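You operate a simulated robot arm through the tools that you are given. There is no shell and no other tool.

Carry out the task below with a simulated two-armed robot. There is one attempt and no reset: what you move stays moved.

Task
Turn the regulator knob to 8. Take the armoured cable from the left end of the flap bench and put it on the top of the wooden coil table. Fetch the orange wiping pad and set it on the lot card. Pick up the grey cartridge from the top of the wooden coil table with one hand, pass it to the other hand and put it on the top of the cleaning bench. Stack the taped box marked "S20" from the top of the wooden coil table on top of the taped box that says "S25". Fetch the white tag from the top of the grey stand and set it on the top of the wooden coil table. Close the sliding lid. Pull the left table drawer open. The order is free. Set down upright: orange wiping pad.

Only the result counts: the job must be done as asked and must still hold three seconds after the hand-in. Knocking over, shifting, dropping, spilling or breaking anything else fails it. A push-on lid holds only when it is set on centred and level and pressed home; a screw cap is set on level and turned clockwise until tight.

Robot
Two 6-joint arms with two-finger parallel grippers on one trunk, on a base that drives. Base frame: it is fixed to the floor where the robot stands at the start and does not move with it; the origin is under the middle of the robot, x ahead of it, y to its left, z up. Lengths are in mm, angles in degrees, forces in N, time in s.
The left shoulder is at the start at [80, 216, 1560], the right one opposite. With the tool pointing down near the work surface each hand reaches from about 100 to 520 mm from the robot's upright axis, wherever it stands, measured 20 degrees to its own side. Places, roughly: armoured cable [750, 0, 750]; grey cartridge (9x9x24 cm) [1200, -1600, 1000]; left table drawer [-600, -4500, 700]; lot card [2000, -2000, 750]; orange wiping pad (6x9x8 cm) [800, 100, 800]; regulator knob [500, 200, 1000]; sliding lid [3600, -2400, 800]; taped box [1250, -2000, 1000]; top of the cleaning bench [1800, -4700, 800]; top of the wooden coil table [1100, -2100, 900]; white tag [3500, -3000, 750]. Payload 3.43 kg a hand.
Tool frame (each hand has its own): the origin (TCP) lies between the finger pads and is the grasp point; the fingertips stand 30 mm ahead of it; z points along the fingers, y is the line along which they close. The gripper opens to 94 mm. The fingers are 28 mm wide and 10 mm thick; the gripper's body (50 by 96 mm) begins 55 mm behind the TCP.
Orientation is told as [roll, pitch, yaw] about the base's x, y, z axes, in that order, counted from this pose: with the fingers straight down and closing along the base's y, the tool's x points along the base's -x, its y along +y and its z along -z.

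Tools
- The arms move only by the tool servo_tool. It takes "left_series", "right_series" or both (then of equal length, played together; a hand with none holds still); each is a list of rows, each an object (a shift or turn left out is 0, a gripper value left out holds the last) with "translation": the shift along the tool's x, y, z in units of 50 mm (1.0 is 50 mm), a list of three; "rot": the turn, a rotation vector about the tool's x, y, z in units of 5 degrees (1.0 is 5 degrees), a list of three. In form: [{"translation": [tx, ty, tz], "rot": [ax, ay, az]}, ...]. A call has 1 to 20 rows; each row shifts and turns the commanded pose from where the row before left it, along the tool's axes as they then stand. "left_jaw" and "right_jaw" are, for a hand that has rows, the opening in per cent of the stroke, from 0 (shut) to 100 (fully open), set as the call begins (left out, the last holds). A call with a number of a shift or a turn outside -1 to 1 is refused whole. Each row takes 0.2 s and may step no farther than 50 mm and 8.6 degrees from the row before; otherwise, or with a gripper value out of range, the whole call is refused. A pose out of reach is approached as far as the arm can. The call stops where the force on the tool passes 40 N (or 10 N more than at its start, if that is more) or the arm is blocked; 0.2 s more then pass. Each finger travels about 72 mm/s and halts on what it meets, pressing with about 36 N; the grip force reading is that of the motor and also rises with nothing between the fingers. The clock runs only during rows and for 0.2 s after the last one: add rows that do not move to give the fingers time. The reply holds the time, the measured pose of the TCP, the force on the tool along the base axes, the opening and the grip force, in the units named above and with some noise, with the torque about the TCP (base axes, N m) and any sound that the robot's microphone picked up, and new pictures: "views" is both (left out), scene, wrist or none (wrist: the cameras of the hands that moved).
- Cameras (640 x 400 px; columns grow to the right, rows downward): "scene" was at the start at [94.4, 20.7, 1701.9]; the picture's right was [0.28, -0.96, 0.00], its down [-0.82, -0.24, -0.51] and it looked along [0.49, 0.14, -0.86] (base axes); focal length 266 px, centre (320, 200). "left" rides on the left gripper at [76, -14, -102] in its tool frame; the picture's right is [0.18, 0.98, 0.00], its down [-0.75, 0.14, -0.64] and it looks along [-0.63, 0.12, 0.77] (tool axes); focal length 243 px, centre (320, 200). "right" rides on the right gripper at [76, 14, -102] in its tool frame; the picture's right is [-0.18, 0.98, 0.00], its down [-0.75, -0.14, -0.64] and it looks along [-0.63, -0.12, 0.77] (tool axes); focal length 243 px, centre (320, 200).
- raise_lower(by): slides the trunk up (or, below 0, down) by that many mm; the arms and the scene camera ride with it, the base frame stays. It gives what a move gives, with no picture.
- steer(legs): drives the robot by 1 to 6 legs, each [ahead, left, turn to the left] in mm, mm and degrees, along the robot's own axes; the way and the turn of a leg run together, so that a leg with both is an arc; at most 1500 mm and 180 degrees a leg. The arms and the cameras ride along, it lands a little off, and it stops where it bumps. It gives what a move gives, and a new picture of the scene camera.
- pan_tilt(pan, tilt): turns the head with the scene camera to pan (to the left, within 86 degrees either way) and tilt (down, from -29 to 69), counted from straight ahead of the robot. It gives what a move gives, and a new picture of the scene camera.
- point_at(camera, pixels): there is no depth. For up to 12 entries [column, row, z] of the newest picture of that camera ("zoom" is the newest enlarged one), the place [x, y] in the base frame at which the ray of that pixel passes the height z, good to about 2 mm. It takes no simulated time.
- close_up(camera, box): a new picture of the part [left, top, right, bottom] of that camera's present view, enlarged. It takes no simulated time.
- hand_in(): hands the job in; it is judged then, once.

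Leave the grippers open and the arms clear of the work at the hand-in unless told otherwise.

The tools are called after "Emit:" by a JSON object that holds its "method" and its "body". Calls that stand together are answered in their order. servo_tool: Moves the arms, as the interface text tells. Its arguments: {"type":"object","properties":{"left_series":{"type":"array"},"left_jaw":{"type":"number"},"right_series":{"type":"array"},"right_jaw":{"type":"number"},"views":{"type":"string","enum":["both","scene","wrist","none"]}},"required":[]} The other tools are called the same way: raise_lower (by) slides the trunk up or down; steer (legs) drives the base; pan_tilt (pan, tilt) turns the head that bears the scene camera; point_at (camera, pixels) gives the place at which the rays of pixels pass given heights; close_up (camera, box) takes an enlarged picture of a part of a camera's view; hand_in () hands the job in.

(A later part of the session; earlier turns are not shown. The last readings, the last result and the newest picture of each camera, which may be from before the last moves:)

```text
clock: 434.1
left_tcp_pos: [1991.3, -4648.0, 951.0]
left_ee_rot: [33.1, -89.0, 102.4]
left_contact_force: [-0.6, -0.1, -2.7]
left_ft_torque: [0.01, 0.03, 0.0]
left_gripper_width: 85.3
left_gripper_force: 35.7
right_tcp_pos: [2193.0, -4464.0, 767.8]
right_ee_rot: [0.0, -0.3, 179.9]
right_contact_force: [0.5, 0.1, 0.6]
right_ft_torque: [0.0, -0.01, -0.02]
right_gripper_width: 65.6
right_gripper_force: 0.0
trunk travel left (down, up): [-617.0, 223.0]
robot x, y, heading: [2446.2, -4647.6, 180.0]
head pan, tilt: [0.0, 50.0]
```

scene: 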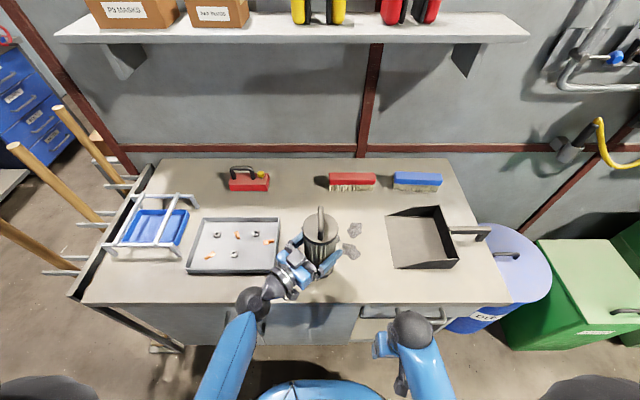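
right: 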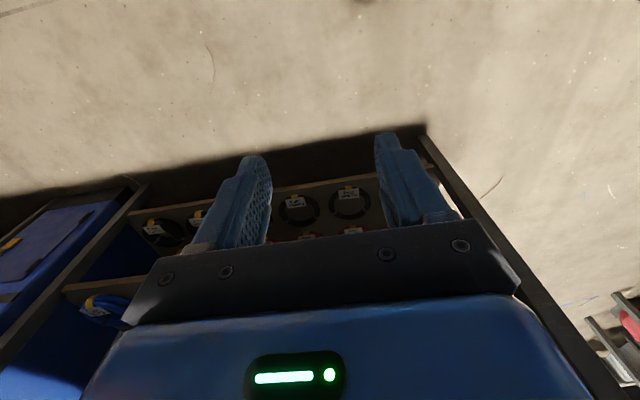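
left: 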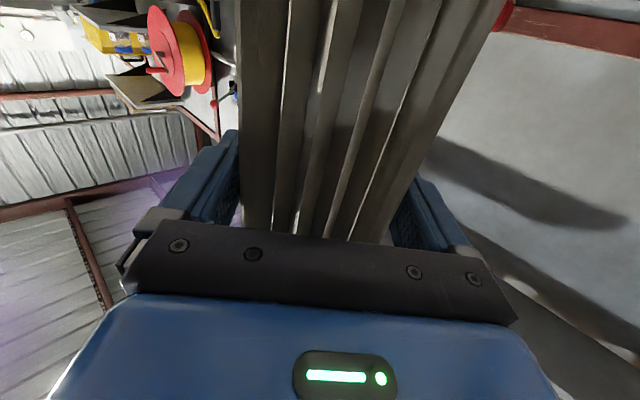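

Lower gently toward the bench.

Emit:
{"method": "servo_tool", "body": {"left_series": [{"translation": [0.15, 0, 0]}, {"translation": [0.15, 0, 0]}, {"translation": [0.15, 0, 0]}, {}], "views": "none"}}

Emit:
{"method": "servo_tool", "body": {"left_series": [{"translation": [0.08, 0, 0]}, {"translation": [0.08, 0, 0]}, {}], "views": "none"}}

Emit:
{"method": "servo_tool", "body": {"left_series": [{"translation": [0.06, 0, 0]}, {"translation": [0.06, 0, 0]}, {}]}}

```text
clock: 435.1
left_tcp_pos: [1991.3, -4647.8, 929.4]
left_ee_rot: [33.0, -89.0, 102.5]
left_contact_force: [-0.4, -0.2, -2.8]
left_ft_torque: [0.01, -0.01, -0.03]
left_gripper_width: 85.5
left_gripper_force: 36.2
right_tcp_pos: [2194.0, -4463.8, 767.1]
right_ee_rot: [0.0, -0.2, 179.9]
right_contact_force: [-0.4, 0.4, -0.4]
right_ft_torque: [0.03, -0.03, -0.01]
right_gripper_width: 65.9
right_gripper_force: 0.1
trunk travel left (down, up): [-617.0, 223.0]
robot x, y, heading: [2440.8, -4647.3, 180.0]
head pan, tilt: [0.0, 50.0]
```

```text
clock: 435.9
left_tcp_pos: [1990.4, -4648.3, 920.2]
left_ee_rot: [33.7, -89.0, 101.8]
left_contact_force: [-0.4, -0.2, -2.7]
left_ft_torque: [-0.01, 0.0, 0.0]
left_gripper_width: 85.2
left_gripper_force: 36.1
right_tcp_pos: [2193.1, -4464.8, 766.2]
right_ee_rot: [0.0, -0.4, 179.9]
right_contact_force: [-0.8, 0.1, 0.7]
right_ft_torque: [0.0, 0.03, 0.02]
right_gripper_width: 65.6
right_gripper_force: 0.0
trunk travel left (down, up): [-617.0, 223.0]
robot x, y, heading: [2443.2, -4647.3, 180.0]
head pan, tilt: [0.0, 50.0]
```

```text
clock: 436.8
left_tcp_pos: [1991.4, -4648.9, 914.7]
left_ee_rot: [33.4, -89.0, 102.1]
left_contact_force: [0.3, 0.0, -2.4]
left_ft_torque: [0.01, -0.01, 0.02]
left_gripper_width: 85.2
left_gripper_force: 36.1
right_tcp_pos: [2194.0, -4463.9, 766.1]
right_ee_rot: [0.0, -0.3, 179.8]
right_contact_force: [0.2, -0.4, 0.5]
right_ft_torque: [-0.01, -0.02, 0.01]
right_gripper_width: 66.0
right_gripper_force: 0.1
trunk travel left (down, up): [-617.0, 223.0]
robot x, y, heading: [2442.2, -4649.0, 180.1]
head pan, tilt: [0.0, 50.0]
```

scene: 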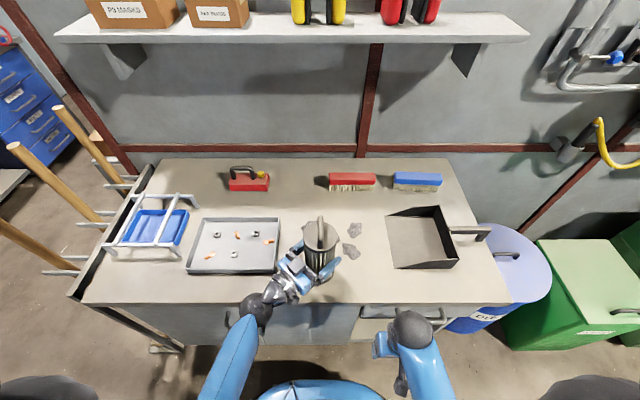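
left: 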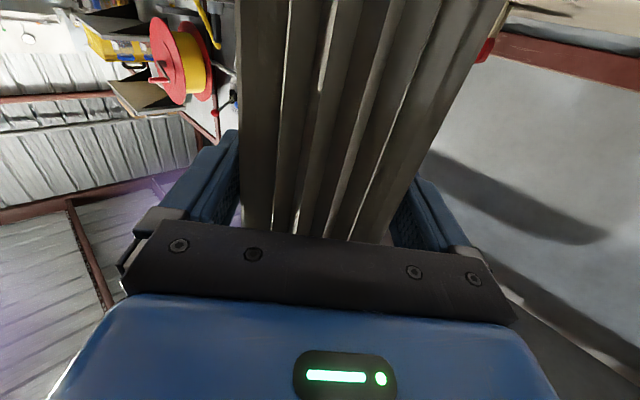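

Emit:
{"method": "servo_tool", "body": {"left_series": [{"translation": [0.06, 0, 0]}, {"translation": [0.06, 0, 0]}, {}], "views": "none"}}

Emit:
{"method": "servo_tool", "body": {"left_series": [{"translation": [0.06, 0, 0]}, {"translation": [0.06, 0, 0]}, {}], "views": "none"}}

```text
clock: 437.6
left_tcp_pos: [1990.1, -4647.4, 907.6]
left_ee_rot: [31.9, -89.0, 103.5]
left_contact_force: [0.3, -0.8, -2.5]
left_ft_torque: [-0.04, -0.03, 0.03]
left_gripper_width: 85.1
left_gripper_force: 36.1
right_tcp_pos: [2193.7, -4465.5, 767.0]
right_ee_rot: [0.0, -0.2, 180.0]
right_contact_force: [1.3, -0.6, 0.2]
right_ft_torque: [0.0, -0.02, 0.01]
right_gripper_width: 65.7
right_gripper_force: 0.0
trunk travel left (down, up): [-617.0, 223.0]
robot x, y, heading: [2441.7, -4647.9, 180.0]
head pan, tilt: [0.0, 50.0]
```

```text
clock: 438.4
left_tcp_pos: [1990.9, -4648.1, 906.3]
left_ee_rot: [54.5, -89.1, 81.0]
left_contact_force: [-1.0, -1.7, 20.2]
left_ft_torque: [0.72, -0.13, 0.02]
left_gripper_width: 85.3
left_gripper_force: 35.8
right_tcp_pos: [2195.3, -4464.9, 768.4]
right_ee_rot: [-0.2, -0.4, 180.0]
right_contact_force: [0.4, -0.5, -0.8]
right_ft_torque: [0.02, -0.04, 0.0]
right_gripper_width: 65.7
right_gripper_force: 0.1
trunk travel left (down, up): [-617.0, 223.0]
robot x, y, heading: [2441.1, -4647.5, 180.2]
head pan, tilt: [0.0, 50.0]
```

Contact. Ease up slightly, open fully, and verify before withdrawing.

Emit:
{"method": "servo_tool", "body": {"left_series": [{"translation": [-0.05, 0, 0]}, {}], "views": "none"}}

Emit:
{"method": "servo_tool", "body": {"left_series": [{}, {}, {}], "left_jaw": 100, "views": "both"}}

```text
clock: 438.9
left_tcp_pos: [1991.6, -4648.8, 906.1]
left_ee_rot: [42.6, -89.0, 93.0]
left_contact_force: [-5.6, -0.7, 16.9]
left_ft_torque: [0.75, 0.48, 0.21]
left_gripper_width: 85.3
left_gripper_force: 36.3
right_tcp_pos: [2194.2, -4463.9, 767.9]
right_ee_rot: [-0.2, -0.4, 179.9]
right_contact_force: [0.5, -0.7, -0.3]
right_ft_torque: [-0.01, 0.03, -0.01]
right_gripper_width: 65.9
right_gripper_force: 0.0
trunk travel left (down, up): [-617.0, 223.0]
robot x, y, heading: [2445.9, -4647.9, 180.1]
head pan, tilt: [0.0, 50.0]
```

```text
clock: 439.8
left_tcp_pos: [1991.8, -4647.8, 905.3]
left_ee_rot: [32.3, -88.9, 103.1]
left_contact_force: [0.7, -0.3, -0.5]
left_ft_torque: [-0.02, -0.02, 0.01]
left_gripper_width: 94.1
left_gripper_force: 0.1
right_tcp_pos: [2193.6, -4464.8, 767.3]
right_ee_rot: [0.0, -0.4, 179.8]
right_contact_force: [0.2, 0.7, 0.0]
right_ft_torque: [0.0, 0.01, -0.01]
right_gripper_width: 65.7
right_gripper_force: 0.0
trunk travel left (down, up): [-617.0, 223.0]
robot x, y, heading: [2441.4, -4644.8, 179.7]
head pan, tilt: [0.0, 50.0]
```

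scene: 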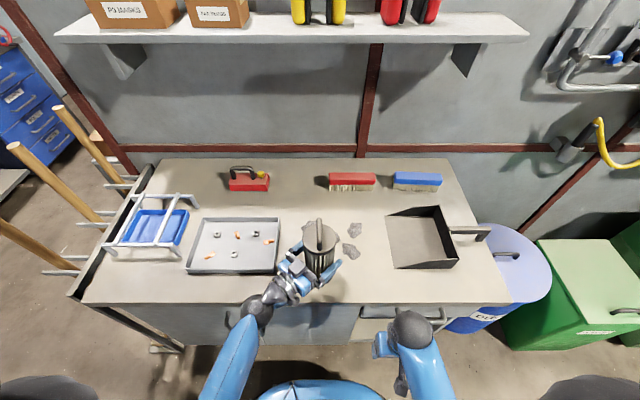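
left: 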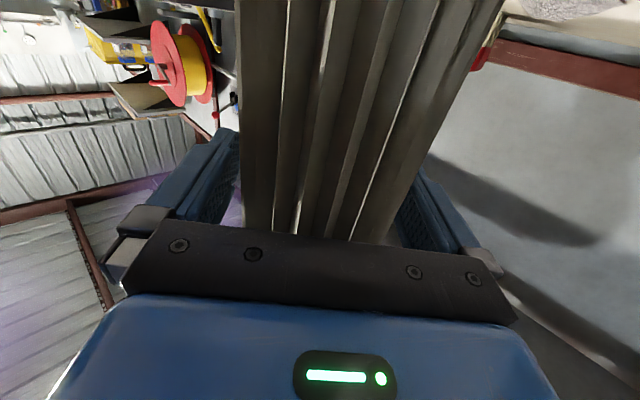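

Standing. Withdraw slowly straight back.

Emit:
{"method": "servo_tool", "body": {"left_series": [{"translation": [0, 0, -0.1]}, {"translation": [0, 0, -0.15]}, {"translation": [0, 0, -0.2]}, {"translation": [0, 0, -0.2]}, {"translation": [0, 0, -0.25]}, {}], "views": "wrist"}}

Emit:
{"method": "servo_tool", "body": {"left_series": [{"translation": [0, 0, -0.3]}, {"translation": [0, 0, -0.5]}, {"translation": [0, 0, -0.7]}, {"translation": [0, 0, -0.7]}, {}]}}

```text
clock: 441.1
left_tcp_pos: [2022.8, -4679.5, 905.5]
left_ee_rot: [34.2, -89.0, 101.4]
left_contact_force: [0.4, 0.5, 0.3]
left_ft_torque: [-0.02, 0.03, 0.01]
left_gripper_width: 93.9
left_gripper_force: 0.0
right_tcp_pos: [2194.3, -4464.1, 767.6]
right_ee_rot: [0.0, -0.3, 179.9]
right_contact_force: [-0.1, 0.4, -0.8]
right_ft_torque: [0.02, 0.02, -0.02]
right_gripper_width: 66.1
right_gripper_force: 0.0
trunk travel left (down, up): [-617.0, 223.0]
robot x, y, heading: [2439.5, -4646.0, 179.8]
head pan, tilt: [0.0, 50.0]
```

left: 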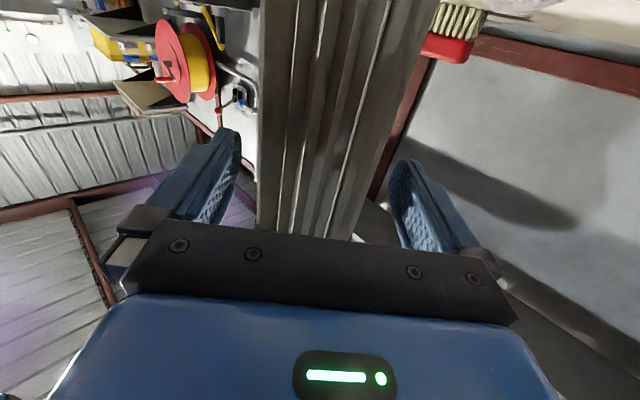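

```text
clock: 442.4
left_tcp_pos: [2103.7, -4744.9, 910.0]
left_ee_rot: [62.7, -88.8, 69.9]
left_contact_force: [0.3, 0.8, 0.4]
left_ft_torque: [0.01, -0.02, -0.02]
left_gripper_width: 93.9
left_gripper_force: 0.0
right_tcp_pos: [2193.4, -4464.7, 766.4]
right_ee_rot: [-0.1, -0.3, 179.9]
right_contact_force: [-0.3, -0.4, 0.4]
right_ft_torque: [-0.03, 0.0, 0.0]
right_gripper_width: 65.7
right_gripper_force: 0.2
trunk travel left (down, up): [-617.0, 223.0]
robot x, y, heading: [2442.9, -4645.8, 180.0]
head pan, tilt: [0.0, 50.0]
```

scene: 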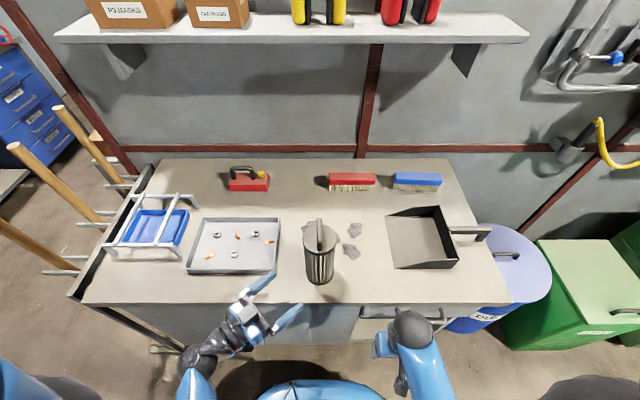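
left: 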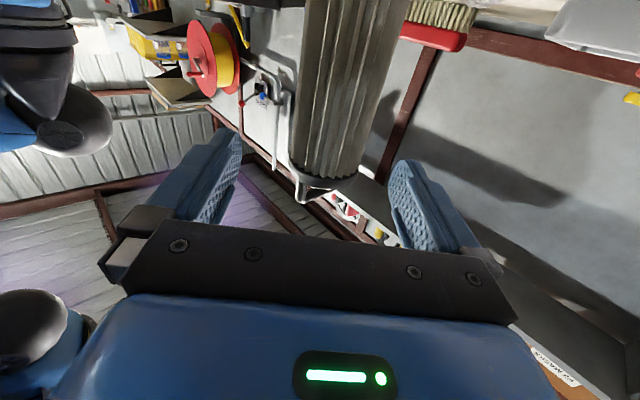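

Cartridge is placed. Now look left for a passage past the partition's far end to the aisle with the drawer table.

Emit:
{"method": "pan_tilt", "body": {"pan": 60, "tilt": 25}}

```text
clock: 443.6
left_tcp_pos: [2104.0, -4744.6, 910.3]
left_ee_rot: [62.9, -88.7, 69.7]
left_contact_force: [-0.3, 0.3, 0.5]
left_ft_torque: [0.01, -0.02, 0.0]
left_gripper_width: 93.9
left_gripper_force: 0.0
right_tcp_pos: [2193.6, -4464.9, 766.1]
right_ee_rot: [0.0, -0.5, 179.9]
right_contact_force: [0.0, -0.6, -0.5]
right_ft_torque: [0.0, -0.01, 0.03]
right_gripper_width: 65.9
right_gripper_force: 0.1
trunk travel left (down, up): [-617.0, 223.0]
robot x, y, heading: [2445.1, -4644.4, 179.9]
head pan, tilt: [60.0, 25.0]
```

scene: 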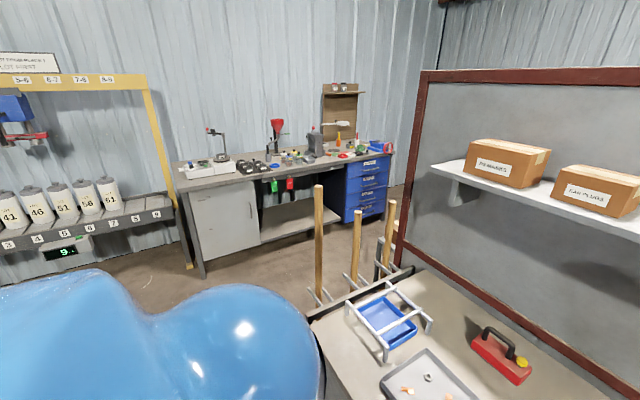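

Emit:
{"method": "point_at", "body": {"camera": "scene", "pixels": [[203, 277, 0], [188, 266, 0], [262, 246, 0], [345, 222, 0], [398, 215, 0], [385, 240, 0], [315, 300, 300]]}}

Emit:
{"method": "close_up", "body": {"camera": "scene", "box": [280, 150, 460, 320]}}

```text
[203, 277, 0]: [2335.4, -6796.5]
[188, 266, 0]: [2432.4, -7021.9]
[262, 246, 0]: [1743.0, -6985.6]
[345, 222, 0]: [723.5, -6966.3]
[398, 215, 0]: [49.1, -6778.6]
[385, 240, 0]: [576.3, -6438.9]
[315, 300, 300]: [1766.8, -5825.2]
```

```text
2.35 times, centred on (370, 235) of scene
```

zoom: 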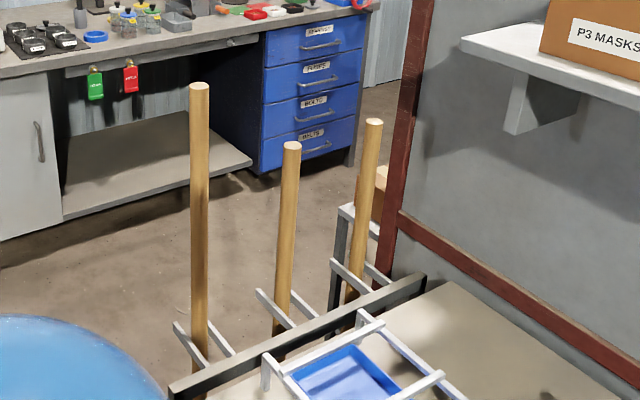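

There is a 1.3 m wide passage at y≈−6200. First back off from the bench and fold the left hand to tool-down.

Emit:
{"method": "steer", "body": {"legs": [[-200, 0, 0]]}}

Emit:
{"method": "servo_tool", "body": {"left_series": [{"translation": [0.12, 0, 0.02], "rot": [0, 1, 0]}, {"translation": [0.12, 0, 0.02], "rot": [0, 1, 0]}, {"translation": [0.12, 0, 0.02], "rot": [0, 1, 0]}, {"translation": [0.12, 0, 0.02], "rot": [0, 1, 0]}, {"translation": [0.12, 0, 0.02], "rot": [0, 1, 0]}, {"translation": [0.12, 0, 0.02], "rot": [0, 1, 0]}, {"translation": [0.09, 0, 0.08], "rot": [0, 1, 0]}, {"translation": [0.09, 0, 0.08], "rot": [0, 1, 0]}, {"translation": [0.09, 0, 0.08], "rot": [0, 1, 0]}, {"translation": [0.09, 0, 0.08], "rot": [0, 1, 0]}, {"translation": [0.09, 0, 0.08], "rot": [0, 1, 0]}, {"translation": [0.09, 0, 0.08], "rot": [0, 1, 0]}, {"translation": [0.04, 0, 0.115], "rot": [0, 1, 0]}, {"translation": [0.04, 0, 0.115], "rot": [0, 1, 0]}, {"translation": [0.04, 0, 0.115], "rot": [0, 1, 0]}, {"translation": [0.04, 0, 0.115], "rot": [0, 1, 0]}, {"translation": [0.04, 0, 0.115], "rot": [0, 1, 0]}, {"translation": [0.04, 0, 0.115], "rot": [0, 1, 0]}, {}], "views": "none"}}

Emit:
{"method": "servo_tool", "body": {"left_series": [{"rot": [0, 0, -1]}, {"rot": [0, 0, -1]}, {"rot": [0, 0, -1]}, {"rot": [0, 0, -1]}, {"rot": [0, 0, -1]}, {"rot": [0, 0, -1]}, {"rot": [0, 0, -1]}, {"rot": [0, 0, -1]}, {"rot": [0, 0, -1]}, {}], "views": "none"}}

```text
clock: 445.2
left_tcp_pos: [2300.2, -4745.0, 908.2]
left_ee_rot: [56.6, -88.8, 76.0]
left_contact_force: [0.3, 0.2, 0.6]
left_ft_torque: [-0.01, 0.0, 0.02]
left_gripper_width: 94.2
left_gripper_force: 0.0
right_tcp_pos: [2391.2, -4464.0, 766.4]
right_ee_rot: [0.0, -0.3, 179.9]
right_contact_force: [0.2, -0.1, -0.6]
right_ft_torque: [-0.02, 0.01, 0.0]
right_gripper_width: 65.8
right_gripper_force: 0.0
trunk travel left (down, up): [-617.0, 223.0]
robot x, y, heading: [2643.6, -4646.3, 179.9]
head pan, tilt: [60.0, 25.0]
```

scene: 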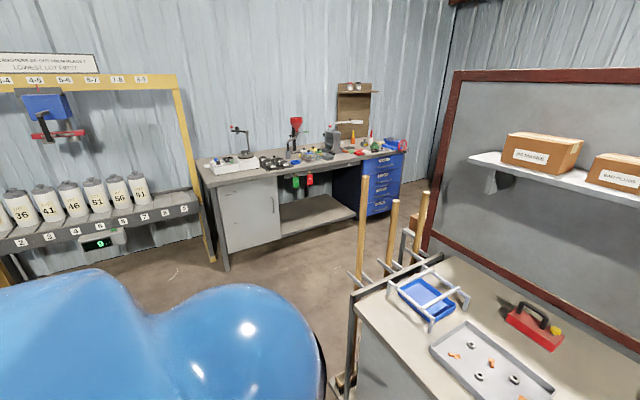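

```text
clock: 449.2
left_tcp_pos: [2303.3, -4750.4, 802.3]
left_ee_rot: [1.2, 0.8, 132.6]
left_contact_force: [0.4, 0.1, 0.2]
left_ft_torque: [-0.02, -0.01, 0.0]
left_gripper_width: 94.0
left_gripper_force: 0.0
right_tcp_pos: [2392.7, -4465.6, 765.5]
right_ee_rot: [0.0, -0.5, 179.9]
right_contact_force: [0.2, 0.4, 0.1]
right_ft_torque: [-0.03, 0.02, 0.01]
right_gripper_width: 65.6
right_gripper_force: 0.0
trunk travel left (down, up): [-617.0, 223.0]
robot x, y, heading: [2645.9, -4647.7, 179.6]
head pan, tilt: [60.0, 25.0]
```

```text
clock: 451.4
left_tcp_pos: [2303.3, -4750.3, 801.5]
left_ee_rot: [1.1, -0.3, 177.7]
left_contact_force: [0.0, 0.2, -0.4]
left_ft_torque: [0.04, 0.01, -0.02]
left_gripper_width: 93.9
left_gripper_force: 0.1
right_tcp_pos: [2392.5, -4463.6, 767.7]
right_ee_rot: [-0.1, -0.3, 179.9]
right_contact_force: [0.3, -0.5, 0.2]
right_ft_torque: [0.0, 0.0, -0.05]
right_gripper_width: 66.0
right_gripper_force: 0.0
trunk travel left (down, up): [-617.0, 223.0]
robot x, y, heading: [2641.3, -4645.5, 179.9]
head pan, tilt: [60.0, 25.0]
```

Emit:
{"method": "point_at", "body": {"camera": "scene", "pixels": [[213, 262, 0], [228, 270, 0], [202, 213, 600], [8, 240, 600], [345, 395, 0], [350, 330, 500], [440, 172, 1500], [410, 215, 300]]}}

Emit:
{"method": "steer", "body": {"legs": [[0, 0, 90]]}}

Emit:
{"method": "pan_tilt", "body": {"pan": -25, "tilt": 30}}

```text
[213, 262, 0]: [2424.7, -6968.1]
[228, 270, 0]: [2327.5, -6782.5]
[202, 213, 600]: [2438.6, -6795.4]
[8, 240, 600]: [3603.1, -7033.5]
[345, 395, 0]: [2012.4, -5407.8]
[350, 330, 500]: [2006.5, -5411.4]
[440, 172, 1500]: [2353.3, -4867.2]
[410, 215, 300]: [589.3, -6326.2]
```

```text
clock: 455.6
left_tcp_pos: [2737.1, -4987.4, 801.7]
left_ee_rot: [1.1, -0.4, -93.7]
left_contact_force: [-0.1, 0.3, 0.7]
left_ft_torque: [-0.01, 0.0, -0.03]
left_gripper_width: 93.9
left_gripper_force: 0.2
right_tcp_pos: [2453.6, -4892.1, 766.9]
right_ee_rot: [0.0, -0.4, -91.4]
right_contact_force: [-0.3, 0.6, 0.3]
right_ft_torque: [-0.02, -0.02, -0.02]
right_gripper_width: 65.6
right_gripper_force: 0.0
trunk travel left (down, up): [-617.0, 223.0]
robot x, y, heading: [2642.7, -4644.1, -91.5]
head pan, tilt: [60.0, 25.0]
```

scene: 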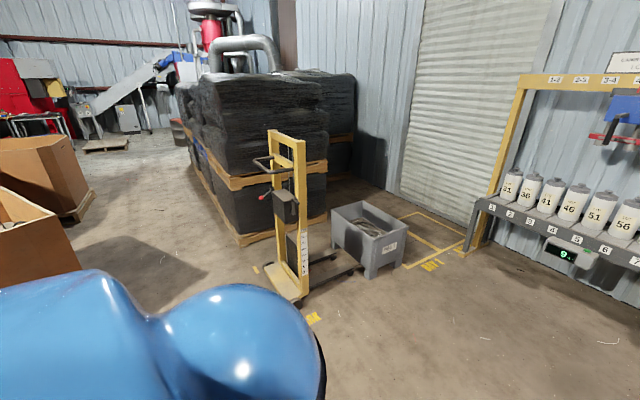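

```text
clock: 457.2
left_tcp_pos: [2737.9, -4986.7, 801.2]
left_ee_rot: [1.2, -0.3, -93.7]
left_contact_force: [-0.8, 0.6, 1.0]
left_ft_torque: [0.01, -0.01, 0.01]
left_gripper_width: 93.9
left_gripper_force: 0.1
right_tcp_pos: [2455.1, -4893.2, 766.1]
right_ee_rot: [0.0, -0.4, -91.4]
right_contact_force: [-0.2, 0.2, 0.4]
right_ft_torque: [-0.02, 0.02, 0.02]
right_gripper_width: 65.8
right_gripper_force: 0.0
trunk travel left (down, up): [-617.0, 223.0]
robot x, y, heading: [2644.5, -4647.9, -91.4]
head pan, tilt: [-25.0, 30.0]
```

scene: 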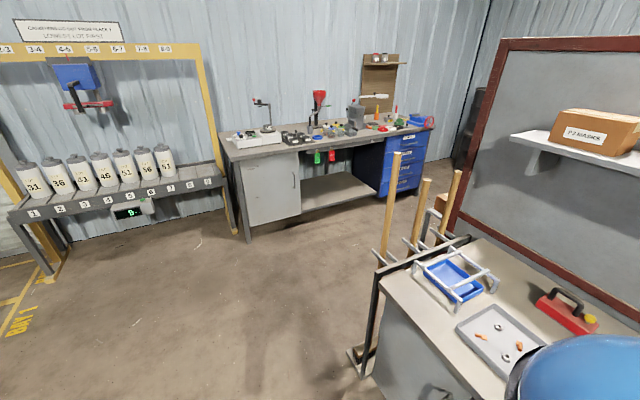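

Drive ahead 1400, then strafe right through the gap.

Emit:
{"method": "steer", "body": {"legs": [[0, 0, 1.4], [1420, 0, 0], [0, -900, 0]]}}

Emit:
{"method": "pan_tilt", "body": {"pan": -75, "tilt": 30}}

```text
clock: 468.9
left_tcp_pos: [1849.2, -6405.4, 801.8]
left_ee_rot: [1.3, -0.3, -92.2]
left_contact_force: [0.6, -0.8, 0.1]
left_ft_torque: [-0.01, 0.02, 0.0]
left_gripper_width: 93.7
left_gripper_force: 0.0
right_tcp_pos: [1563.2, -6318.4, 766.5]
right_ee_rot: [-0.1, -0.4, -89.9]
right_contact_force: [0.2, -0.5, -0.1]
right_ft_torque: [0.03, 0.04, -0.03]
right_gripper_width: 65.6
right_gripper_force: 0.1
trunk travel left (down, up): [-617.0, 223.0]
robot x, y, heading: [1742.7, -6067.5, -89.9]
head pan, tilt: [-25.0, 30.0]
```

scene: 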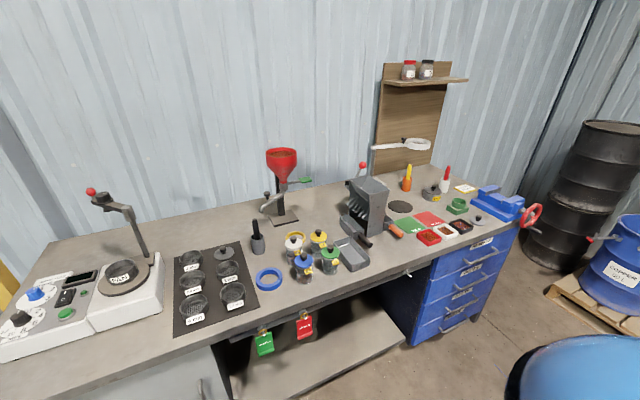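

```text
clock: 470.1
left_tcp_pos: [1850.0, -6404.7, 802.1]
left_ee_rot: [1.3, -0.3, -92.2]
left_contact_force: [-0.3, 0.5, 0.1]
left_ft_torque: [0.0, -0.02, 0.01]
left_gripper_width: 94.0
left_gripper_force: 0.1
right_tcp_pos: [1563.4, -6317.1, 767.6]
right_ee_rot: [0.0, -0.4, -90.0]
right_contact_force: [-0.7, 0.0, 0.5]
right_ft_torque: [-0.02, -0.02, 0.01]
right_gripper_width: 65.7
right_gripper_force: 0.1
trunk travel left (down, up): [-617.0, 223.0]
robot x, y, heading: [1743.7, -6069.2, -89.9]
head pan, tilt: [-75.0, 30.0]
```

scene: 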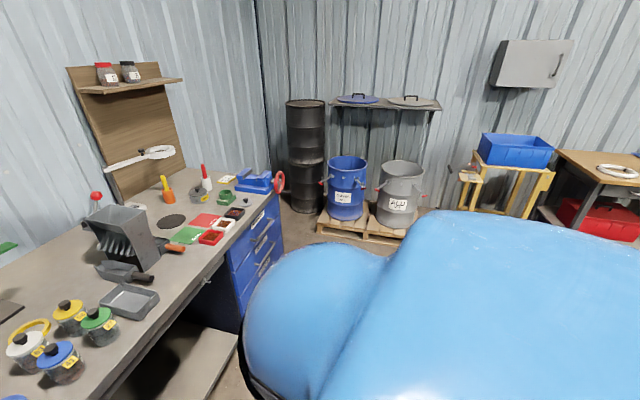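

Emit:
{"method": "point_at", "body": {"camera": "scene", "pixels": [[318, 233, 0], [405, 243, 0], [240, 300, 500], [292, 195, 850], [470, 210, 0], [555, 155, 750], [640, 240, 0]]}}

Emit:
{"method": "steer", "body": {"legs": [[0, -1250, 0]]}}

Emit:
{"method": "pan_tilt", "body": {"pan": -86, "tilt": 30}}

```text
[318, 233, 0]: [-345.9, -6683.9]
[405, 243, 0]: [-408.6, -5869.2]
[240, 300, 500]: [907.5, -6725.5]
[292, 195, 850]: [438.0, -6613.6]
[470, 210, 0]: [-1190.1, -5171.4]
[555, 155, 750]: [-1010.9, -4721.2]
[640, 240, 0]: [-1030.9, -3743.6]
```

```text
clock: 476.4
left_tcp_pos: [602.2, -6403.1, 801.8]
left_ee_rot: [1.2, -0.3, -92.7]
left_contact_force: [0.2, 0.0, -0.2]
left_ft_torque: [0.01, 0.01, -0.01]
left_gripper_width: 94.1
left_gripper_force: 0.2
right_tcp_pos: [317.8, -6314.1, 766.2]
right_ee_rot: [-0.1, -0.4, -90.5]
right_contact_force: [0.5, 0.4, 0.4]
right_ft_torque: [0.02, 0.01, 0.0]
right_gripper_width: 66.0
right_gripper_force: 0.0
trunk travel left (down, up): [-617.0, 223.0]
robot x, y, heading: [495.8, -6065.8, -90.2]
head pan, tilt: [-75.0, 30.0]
```

scene: 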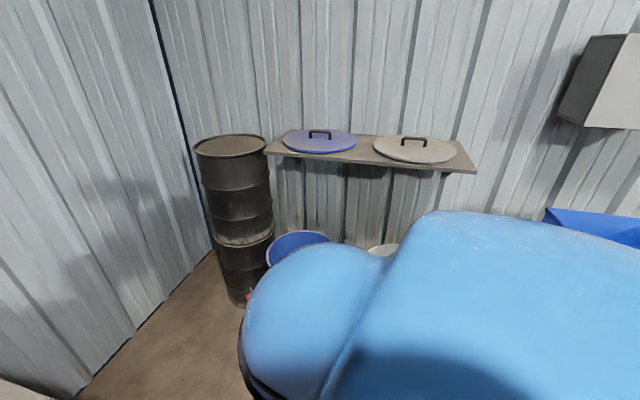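

```text
clock: 477.1
left_tcp_pos: [602.7, -6404.2, 801.2]
left_ee_rot: [1.2, -0.3, -92.7]
left_contact_force: [0.0, -0.9, 0.3]
left_ft_torque: [-0.01, 0.03, -0.04]
left_gripper_width: 93.9
left_gripper_force: 0.1
right_tcp_pos: [316.4, -6313.8, 767.0]
right_ee_rot: [0.0, -0.4, -90.4]
right_contact_force: [-0.2, -1.3, -0.5]
right_ft_torque: [-0.01, 0.01, 0.03]
right_gripper_width: 65.8
right_gripper_force: 0.0
trunk travel left (down, up): [-617.0, 223.0]
robot x, y, heading: [501.8, -6063.1, -90.4]
head pan, tilt: [-85.9, 30.0]
```

scene: 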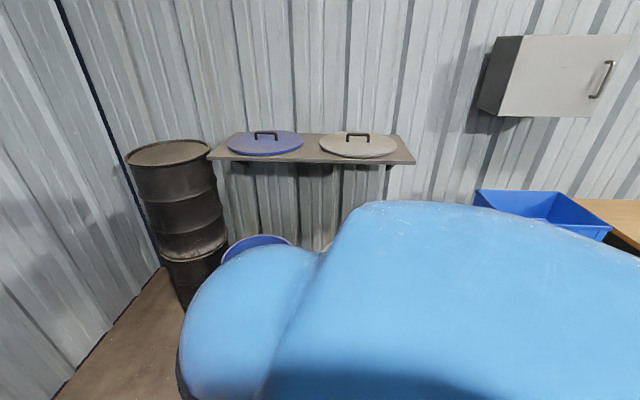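

Reverse up the aisle: strafe right 200, back 1550, turn right to face the wall side.

Emit:
{"method": "steer", "body": {"legs": [[0, -200, 0], [-1450, 0, 0], [0, 0, -90]]}}

Emit:
{"method": "pan_tilt", "body": {"pan": 0, "tilt": 40}}

```text
clock: 489.3
left_tcp_pos: [-28.2, -4721.6, 802.2]
left_ee_rot: [1.3, -0.3, 177.4]
left_contact_force: [0.2, 0.1, 0.2]
left_ft_torque: [0.01, 0.02, 0.01]
left_gripper_width: 93.9
left_gripper_force: 0.2
right_tcp_pos: [61.1, -4436.5, 767.2]
right_ee_rot: [0.0, -0.4, 179.7]
right_contact_force: [-0.6, 0.2, 0.2]
right_ft_torque: [-0.02, -0.01, 0.0]
right_gripper_width: 65.8
right_gripper_force: 0.0
trunk travel left (down, up): [-617.0, 223.0]
robot x, y, heading: [311.7, -4621.1, 179.9]
head pan, tilt: [-85.9, 30.0]
```

scene: 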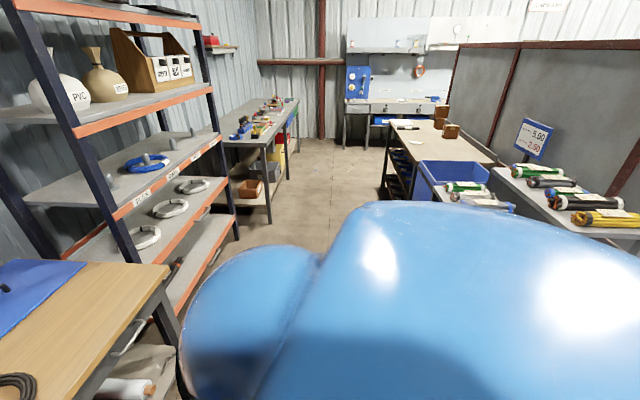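

```text
clock: 490.9
left_tcp_pos: [-28.0, -4721.7, 801.6]
left_ee_rot: [1.2, -0.3, 177.4]
left_contact_force: [-0.3, -0.3, -0.6]
left_ft_torque: [0.02, 0.02, 0.0]
left_gripper_width: 94.1
left_gripper_force: 0.1
right_tcp_pos: [60.4, -4437.1, 766.7]
right_ee_rot: [-0.1, -0.4, 179.7]
right_contact_force: [0.5, -0.7, 0.5]
right_ft_torque: [-0.01, -0.05, -0.01]
right_gripper_width: 65.9
right_gripper_force: 0.2
trunk travel left (down, up): [-617.0, 223.0]
robot x, y, heading: [311.4, -4619.7, 179.9]
head pan, tilt: [0.0, 40.0]
```

scene: 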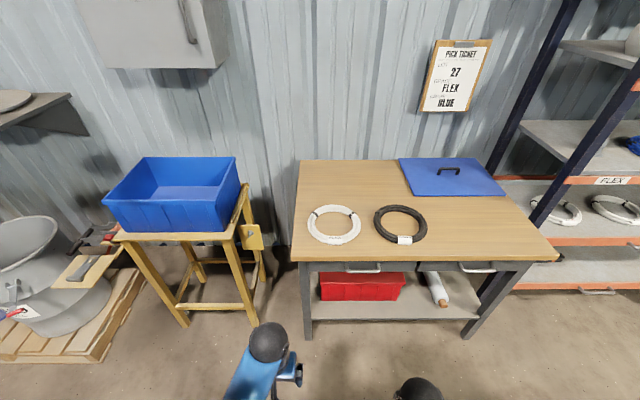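

The wooden table has two drawers; the left handle is at (365,267). Zoom.

Emit:
{"method": "close_up", "body": {"camera": "scene", "box": [280, 230, 560, 350]}}

Emit:
{"method": "point_at", "body": {"camera": "scene", "pixels": [[365, 268, 700], [347, 268, 700], [382, 268, 700], [480, 268, 700], [292, 261, 750], [560, 261, 750], [300, 160, 750], [365, 268, 650]]}}

```text
2.29 times, centred on (420, 290) of scene
```

zoom: 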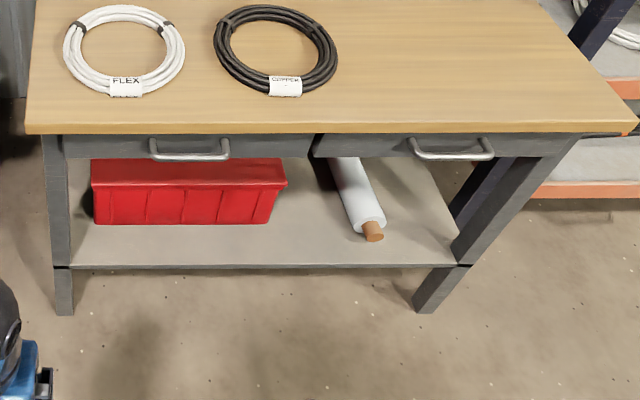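

```text
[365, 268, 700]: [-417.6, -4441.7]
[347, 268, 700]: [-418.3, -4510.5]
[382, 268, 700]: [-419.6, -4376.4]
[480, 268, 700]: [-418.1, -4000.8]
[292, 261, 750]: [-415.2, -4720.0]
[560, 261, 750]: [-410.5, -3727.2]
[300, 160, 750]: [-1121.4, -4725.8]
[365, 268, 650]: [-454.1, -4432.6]
```

Handle ≈ (−418, −4442, ~700), a horizontal bar. I'll lower the trunk 240, bring the right hand horizontal, and roll it 90° so the fingers close vertically.

Emit:
{"method": "raise_lower", "body": {"by": -240}}

Emit:
{"method": "servo_tool", "body": {"right_series": [{"translation": [-0.222, 0, -0.192], "rot": [0, -1, 0]}, {"translation": [-0.238, 0, -0.172], "rot": [0, -1, 0]}, {"translation": [-0.252, 0, -0.151], "rot": [0, -1, 0]}, {"translation": [-0.264, 0, -0.128], "rot": [0, -1, 0]}, {"translation": [-0.274, 0, -0.104], "rot": [0, -1, 0]}, {"translation": [-0.282, 0, -0.08], "rot": [0, -1, 0]}, {"translation": [-0.288, 0, -0.055], "rot": [0, -1, 0]}, {"translation": [-0.292, 0, -0.03], "rot": [0, -1, 0]}, {"translation": [-0.293, 0, -0.004], "rot": [0, -1, 0]}, {"translation": [-0.293, 0, 0.021], "rot": [0, -1, 0]}, {"translation": [-0.29, 0, 0.047], "rot": [0, -1, 0]}, {"translation": [-0.285, 0, 0.072], "rot": [0, -1, 0]}, {"translation": [-0.277, 0, 0.096], "rot": [0, -1, 0]}, {"translation": [-0.268, 0, 0.12], "rot": [0, -1, 0]}, {"translation": [-0.256, 0, 0.143], "rot": [0, -1, 0]}, {"translation": [-0.243, 0, 0.165], "rot": [0, -1, 0]}, {"translation": [-0.228, 0, 0.185], "rot": [0, -1, 0]}, {"translation": [-0.211, 0, 0.204], "rot": [0, -1, 0]}, {}], "right_jaw": 45}}

```text
clock: 493.4
left_tcp_pos: [-27.7, -4720.8, 561.6]
left_ee_rot: [1.2, -0.3, 177.4]
left_contact_force: [0.5, -0.9, 0.1]
left_ft_torque: [0.03, 0.01, 0.01]
left_gripper_width: 93.8
left_gripper_force: 0.1
right_tcp_pos: [61.1, -4436.0, 526.1]
right_ee_rot: [0.0, -0.3, 179.6]
right_contact_force: [0.1, -0.2, -0.3]
right_ft_torque: [-0.01, -0.01, -0.03]
right_gripper_width: 66.0
right_gripper_force: 0.0
trunk travel left (down, up): [-377.0, 463.0]
robot x, y, heading: [306.8, -4620.1, 179.5]
head pan, tilt: [0.0, 40.0]
```

```text
clock: 497.4
left_tcp_pos: [-27.7, -4721.9, 561.5]
left_ee_rot: [1.1, -0.4, 177.4]
left_contact_force: [-0.3, -0.3, -0.7]
left_ft_torque: [-0.01, 0.02, -0.01]
left_gripper_width: 93.9
left_gripper_force: 0.0
right_tcp_pos: [-136.7, -4435.5, 701.2]
right_ee_rot: [-176.6, -89.5, -3.7]
right_contact_force: [0.2, -0.2, -0.3]
right_ft_torque: [0.0, 0.04, 0.0]
right_gripper_width: 42.3
right_gripper_force: 0.1
trunk travel left (down, up): [-377.0, 463.0]
robot x, y, heading: [311.1, -4622.0, 179.8]
head pan, tilt: [0.0, 40.0]
```

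scene: 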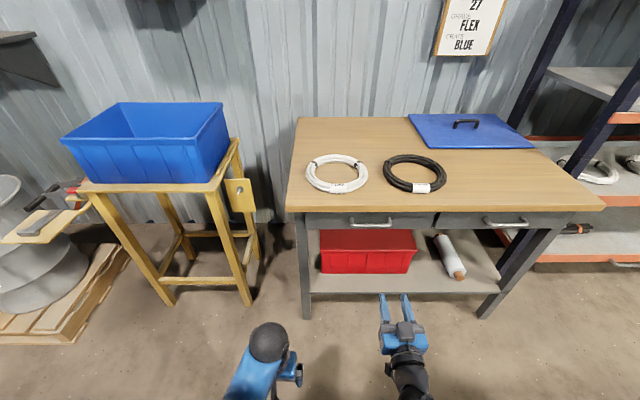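
right: 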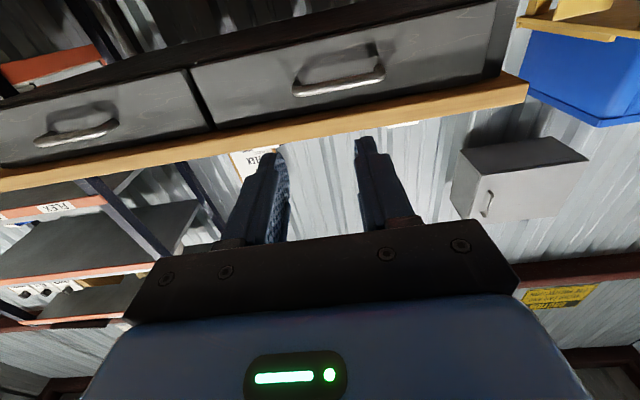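

Emit:
{"method": "point_at", "body": {"camera": "right", "pixels": [[338, 83, 640], [338, 83, 670], [338, 83, 700], [295, 93, 670], [383, 74, 670], [338, 60, 690]]}}

Emit:
{"method": "close_up", "body": {"camera": "scene", "box": [280, 190, 460, 300]}}

Emit:
{"method": "point_at", "body": {"camera": "scene", "pixels": [[370, 223, 640], [370, 223, 670], [370, 223, 700], [286, 212, 750], [350, 223, 670], [390, 223, 670]]}}

```text
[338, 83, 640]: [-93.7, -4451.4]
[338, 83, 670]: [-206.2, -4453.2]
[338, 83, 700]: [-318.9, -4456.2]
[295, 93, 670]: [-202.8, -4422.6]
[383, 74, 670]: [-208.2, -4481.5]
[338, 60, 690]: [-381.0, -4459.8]
```

```text
3.56 times, centred on (370, 245) of scene
```

zoom: 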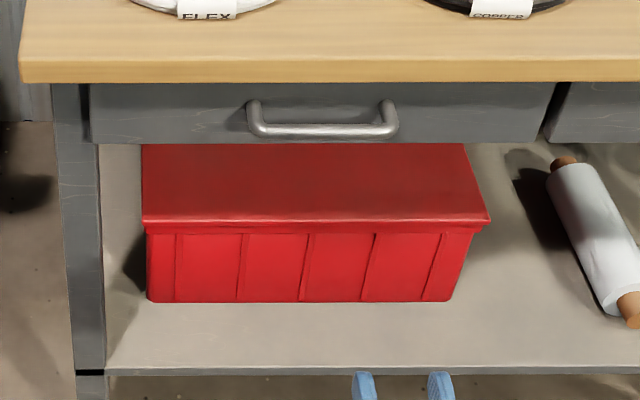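

```text
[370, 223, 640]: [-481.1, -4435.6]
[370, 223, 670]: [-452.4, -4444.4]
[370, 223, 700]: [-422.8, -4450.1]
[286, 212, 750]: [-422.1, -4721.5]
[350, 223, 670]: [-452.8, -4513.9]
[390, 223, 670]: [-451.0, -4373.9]
```

Handle bar ≈ (−389, −4455, 719). Roll the right hand −90° so the jaw closes vertically.

Emit:
{"method": "servo_tool", "body": {"right_series": [{"rot": [0, 0, -1]}, {"rot": [0, 0, -1]}, {"rot": [0, 0, -1]}, {"rot": [0, 0, -1]}, {"rot": [0, 0, -1]}, {"rot": [0, 0, -1]}, {"rot": [0, 0, -1]}, {"rot": [0, 0, -1]}, {"rot": [0, 0, -1]}, {"rot": [0, 0, -1]}, {"rot": [0, 0, -1]}, {"rot": [0, 0, -1]}, {"rot": [0, 0, -1]}, {"rot": [0, 0, -1]}, {"rot": [0, 0, -1]}, {"rot": [0, 0, -1]}, {"rot": [0, 0, -1]}, {"rot": [0, 0, -1]}, {}]}}

```text
clock: 501.4
left_tcp_pos: [-27.1, -4721.8, 561.6]
left_ee_rot: [1.2, -0.3, 177.5]
left_contact_force: [-1.1, 0.2, -0.1]
left_ft_torque: [0.02, 0.02, 0.0]
left_gripper_width: 94.1
left_gripper_force: 0.0
right_tcp_pos: [-136.8, -4435.2, 700.8]
right_ee_rot: [-90.3, 0.1, -90.3]
right_contact_force: [-1.0, -0.5, 0.2]
right_ft_torque: [0.0, 0.01, -0.02]
right_gripper_width: 42.3
right_gripper_force: 0.0
trunk travel left (down, up): [-377.0, 463.0]
robot x, y, heading: [312.5, -4619.5, 179.9]
head pan, tilt: [0.0, 40.0]
```

scene: 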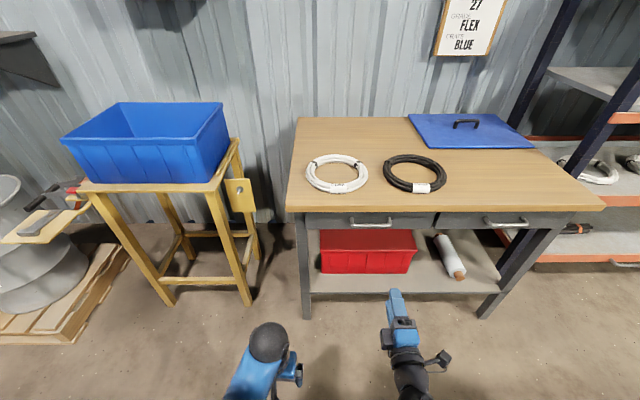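
right: 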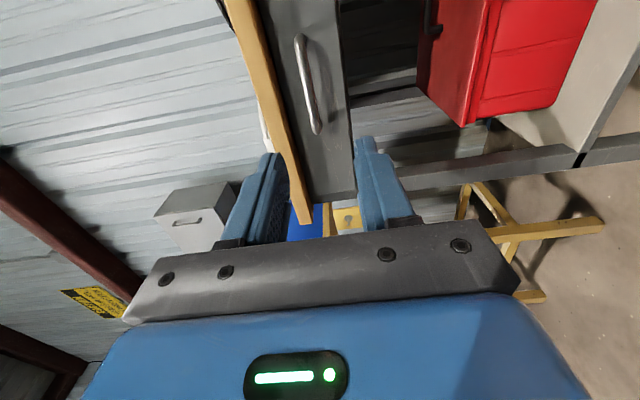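

Emit:
{"method": "point_at", "body": {"camera": "right", "pixels": [[299, 40, 700], [299, 40, 710], [299, 40, 720], [316, 130, 710], [316, 130, 720], [316, 130, 730], [307, 85, 700], [307, 85, 710], [307, 85, 720]]}}

Emit:
{"method": "close_up", "body": {"camera": "right", "box": [220, 0, 400, 180]}}

```text
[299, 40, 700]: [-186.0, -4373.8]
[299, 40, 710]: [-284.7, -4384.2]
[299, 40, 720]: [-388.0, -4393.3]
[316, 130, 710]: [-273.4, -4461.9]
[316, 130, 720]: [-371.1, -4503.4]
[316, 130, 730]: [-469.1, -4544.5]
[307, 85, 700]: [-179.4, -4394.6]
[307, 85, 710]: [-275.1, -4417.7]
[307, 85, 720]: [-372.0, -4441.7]
```

```text
2.22 times, centred on (310, 90) of right
```

zoom: 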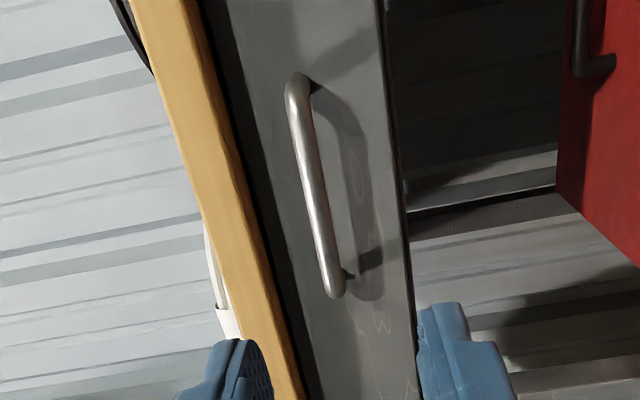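

Bar confirmed at z≈720, x≈−386, y −4393…−4503. Drive ahead 130, then align and advance the hand.

Emit:
{"method": "steer", "body": {"legs": [[130, 0, 0]]}}

Emit:
{"method": "servo_tool", "body": {"right_series": [{"translation": [-0.3, -0.38, 0]}, {"translation": [0, 0, 0.6]}, {"translation": [0, 0, 0.5]}, {}]}}

```text
clock: 502.7
left_tcp_pos: [-159.1, -4721.1, 562.7]
left_ee_rot: [1.2, -0.2, 177.3]
left_contact_force: [-0.5, -0.4, 0.5]
left_ft_torque: [0.0, -0.02, 0.0]
left_gripper_width: 94.2
left_gripper_force: 0.0
right_tcp_pos: [-267.8, -4434.9, 700.9]
right_ee_rot: [-90.3, 0.0, -90.3]
right_contact_force: [-0.9, -0.4, 0.0]
right_ft_torque: [0.04, -0.01, 0.04]
right_gripper_width: 42.4
right_gripper_force: 0.1
trunk travel left (down, up): [-377.0, 463.0]
robot x, y, heading: [179.0, -4617.1, 179.8]
head pan, tilt: [0.0, 40.0]
```

scene: 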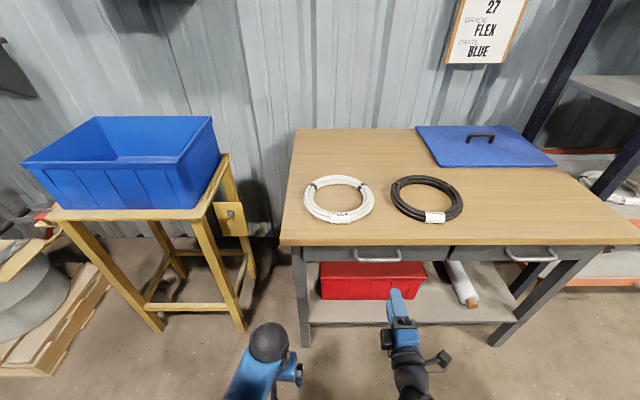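

```text
clock: 503.7
left_tcp_pos: [-159.9, -4719.0, 560.6]
left_ee_rot: [1.3, -0.3, 177.5]
left_contact_force: [1.5, 0.5, -0.7]
left_ft_torque: [0.02, -0.01, 0.01]
left_gripper_width: 93.9
left_gripper_force: 0.1
right_tcp_pos: [-322.3, -4448.2, 720.0]
right_ee_rot: [-90.4, 0.0, -90.4]
right_contact_force: [1.0, 0.7, -0.7]
right_ft_torque: [-0.02, 0.0, 0.03]
right_gripper_width: 42.3
right_gripper_force: 0.0
trunk travel left (down, up): [-377.0, 463.0]
robot x, y, heading: [181.8, -4616.3, 179.4]
head pan, tilt: [0.0, 40.0]
```

scene: 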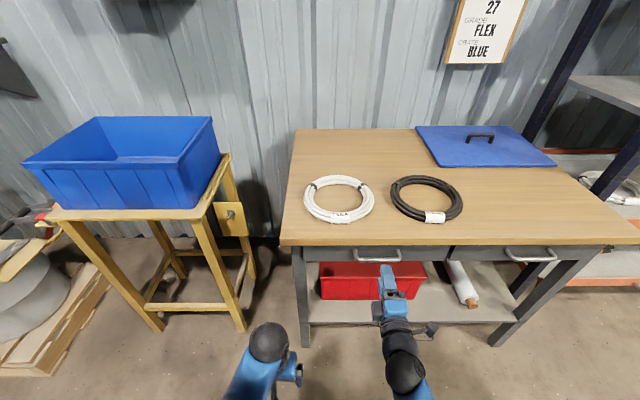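
right: 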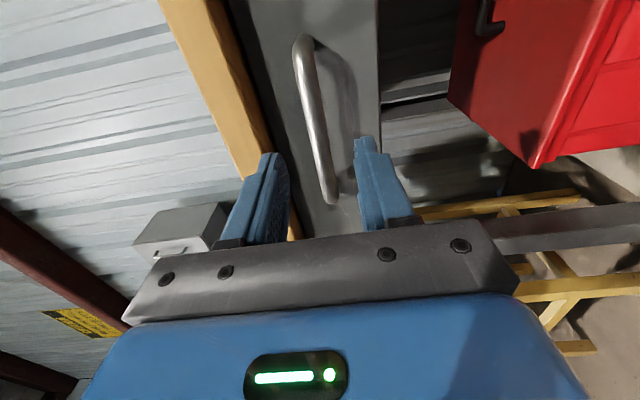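

Well centred. Narrow the jaw a bit and advance 60 mm.

Emit:
{"method": "servo_tool", "body": {"right_series": [{}, {"translation": [0, 0, 0.4]}, {"translation": [0, 0, 0.4]}, {"translation": [0, 0, 0.35]}, {}], "right_jaw": 36, "views": "wrist"}}

```text
clock: 504.9
left_tcp_pos: [-158.7, -4720.1, 561.2]
left_ee_rot: [1.2, -0.3, 177.3]
left_contact_force: [-0.6, 0.5, -0.9]
left_ft_torque: [0.0, 0.0, 0.01]
left_gripper_width: 93.9
left_gripper_force: 0.1
right_tcp_pos: [-381.3, -4447.8, 720.2]
right_ee_rot: [-90.3, 0.0, -90.3]
right_contact_force: [-0.2, -0.1, -0.3]
right_ft_torque: [0.0, -0.04, -0.02]
right_gripper_width: 33.9
right_gripper_force: 0.1
trunk travel left (down, up): [-377.0, 463.0]
robot x, y, heading: [176.4, -4617.2, 179.4]
head pan, tilt: [0.0, 40.0]
```

right: 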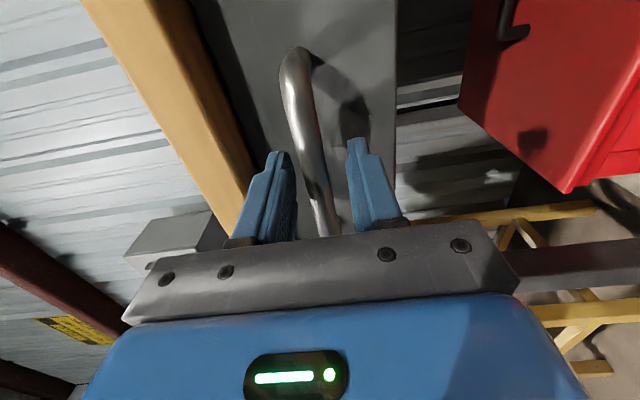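

The bar is between the fingers. Close and pull gently by a few centimetres.

Emit:
{"method": "servo_tool", "body": {"right_series": [{}, {}, {}], "right_jaw": 0, "views": "none"}}

Emit:
{"method": "servo_tool", "body": {"right_series": [{"translation": [0, 0, -0.15]}, {"translation": [0, 0, -0.25]}, {"translation": [0, 0, -0.3]}, {"translation": [0, 0, -0.3]}, {}]}}

```text
clock: 505.7
left_tcp_pos: [-158.7, -4720.8, 562.0]
left_ee_rot: [1.3, -0.4, 177.4]
left_contact_force: [-0.8, -0.1, -0.3]
left_ft_torque: [0.0, 0.0, 0.01]
left_gripper_width: 94.2
left_gripper_force: 0.1
right_tcp_pos: [-379.9, -4448.8, 721.5]
right_ee_rot: [-90.6, 0.0, -90.3]
right_contact_force: [-1.4, 2.2, 9.4]
right_ft_torque: [-0.06, 0.1, 0.26]
right_gripper_width: 13.8
right_gripper_force: 45.1
trunk travel left (down, up): [-377.0, 463.0]
robot x, y, heading: [176.3, -4614.7, 179.9]
head pan, tilt: [0.0, 40.0]
```

```text
clock: 506.9
left_tcp_pos: [-158.5, -4721.0, 562.0]
left_ee_rot: [1.2, -0.4, 177.5]
left_contact_force: [-0.2, 0.5, 0.1]
left_ft_torque: [0.01, 0.02, 0.0]
left_gripper_width: 94.0
left_gripper_force: 0.0
right_tcp_pos: [-328.9, -4449.2, 721.1]
right_ee_rot: [-90.5, 0.1, -90.4]
right_contact_force: [0.1, 6.9, 19.1]
right_ft_torque: [-0.1, 0.16, 0.5]
right_gripper_width: 13.7
right_gripper_force: 44.8
trunk travel left (down, up): [-377.0, 463.0]
robot x, y, heading: [184.3, -4620.8, 179.6]
head pan, tilt: [0.0, 40.0]
```

scene: 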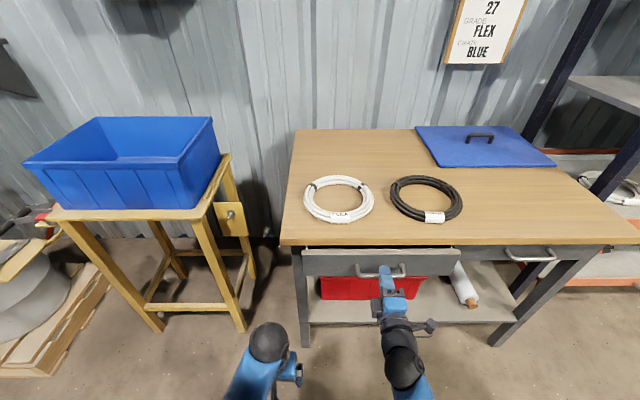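
right: 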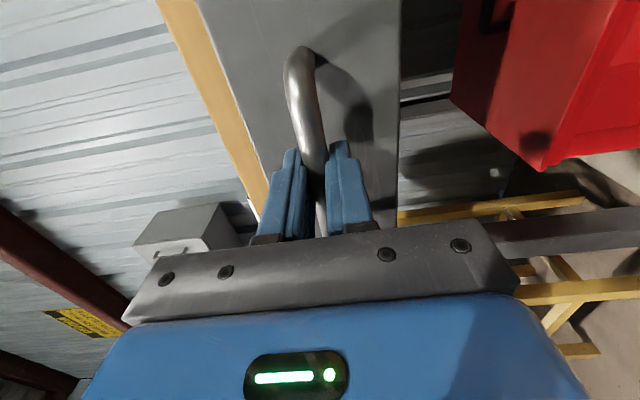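

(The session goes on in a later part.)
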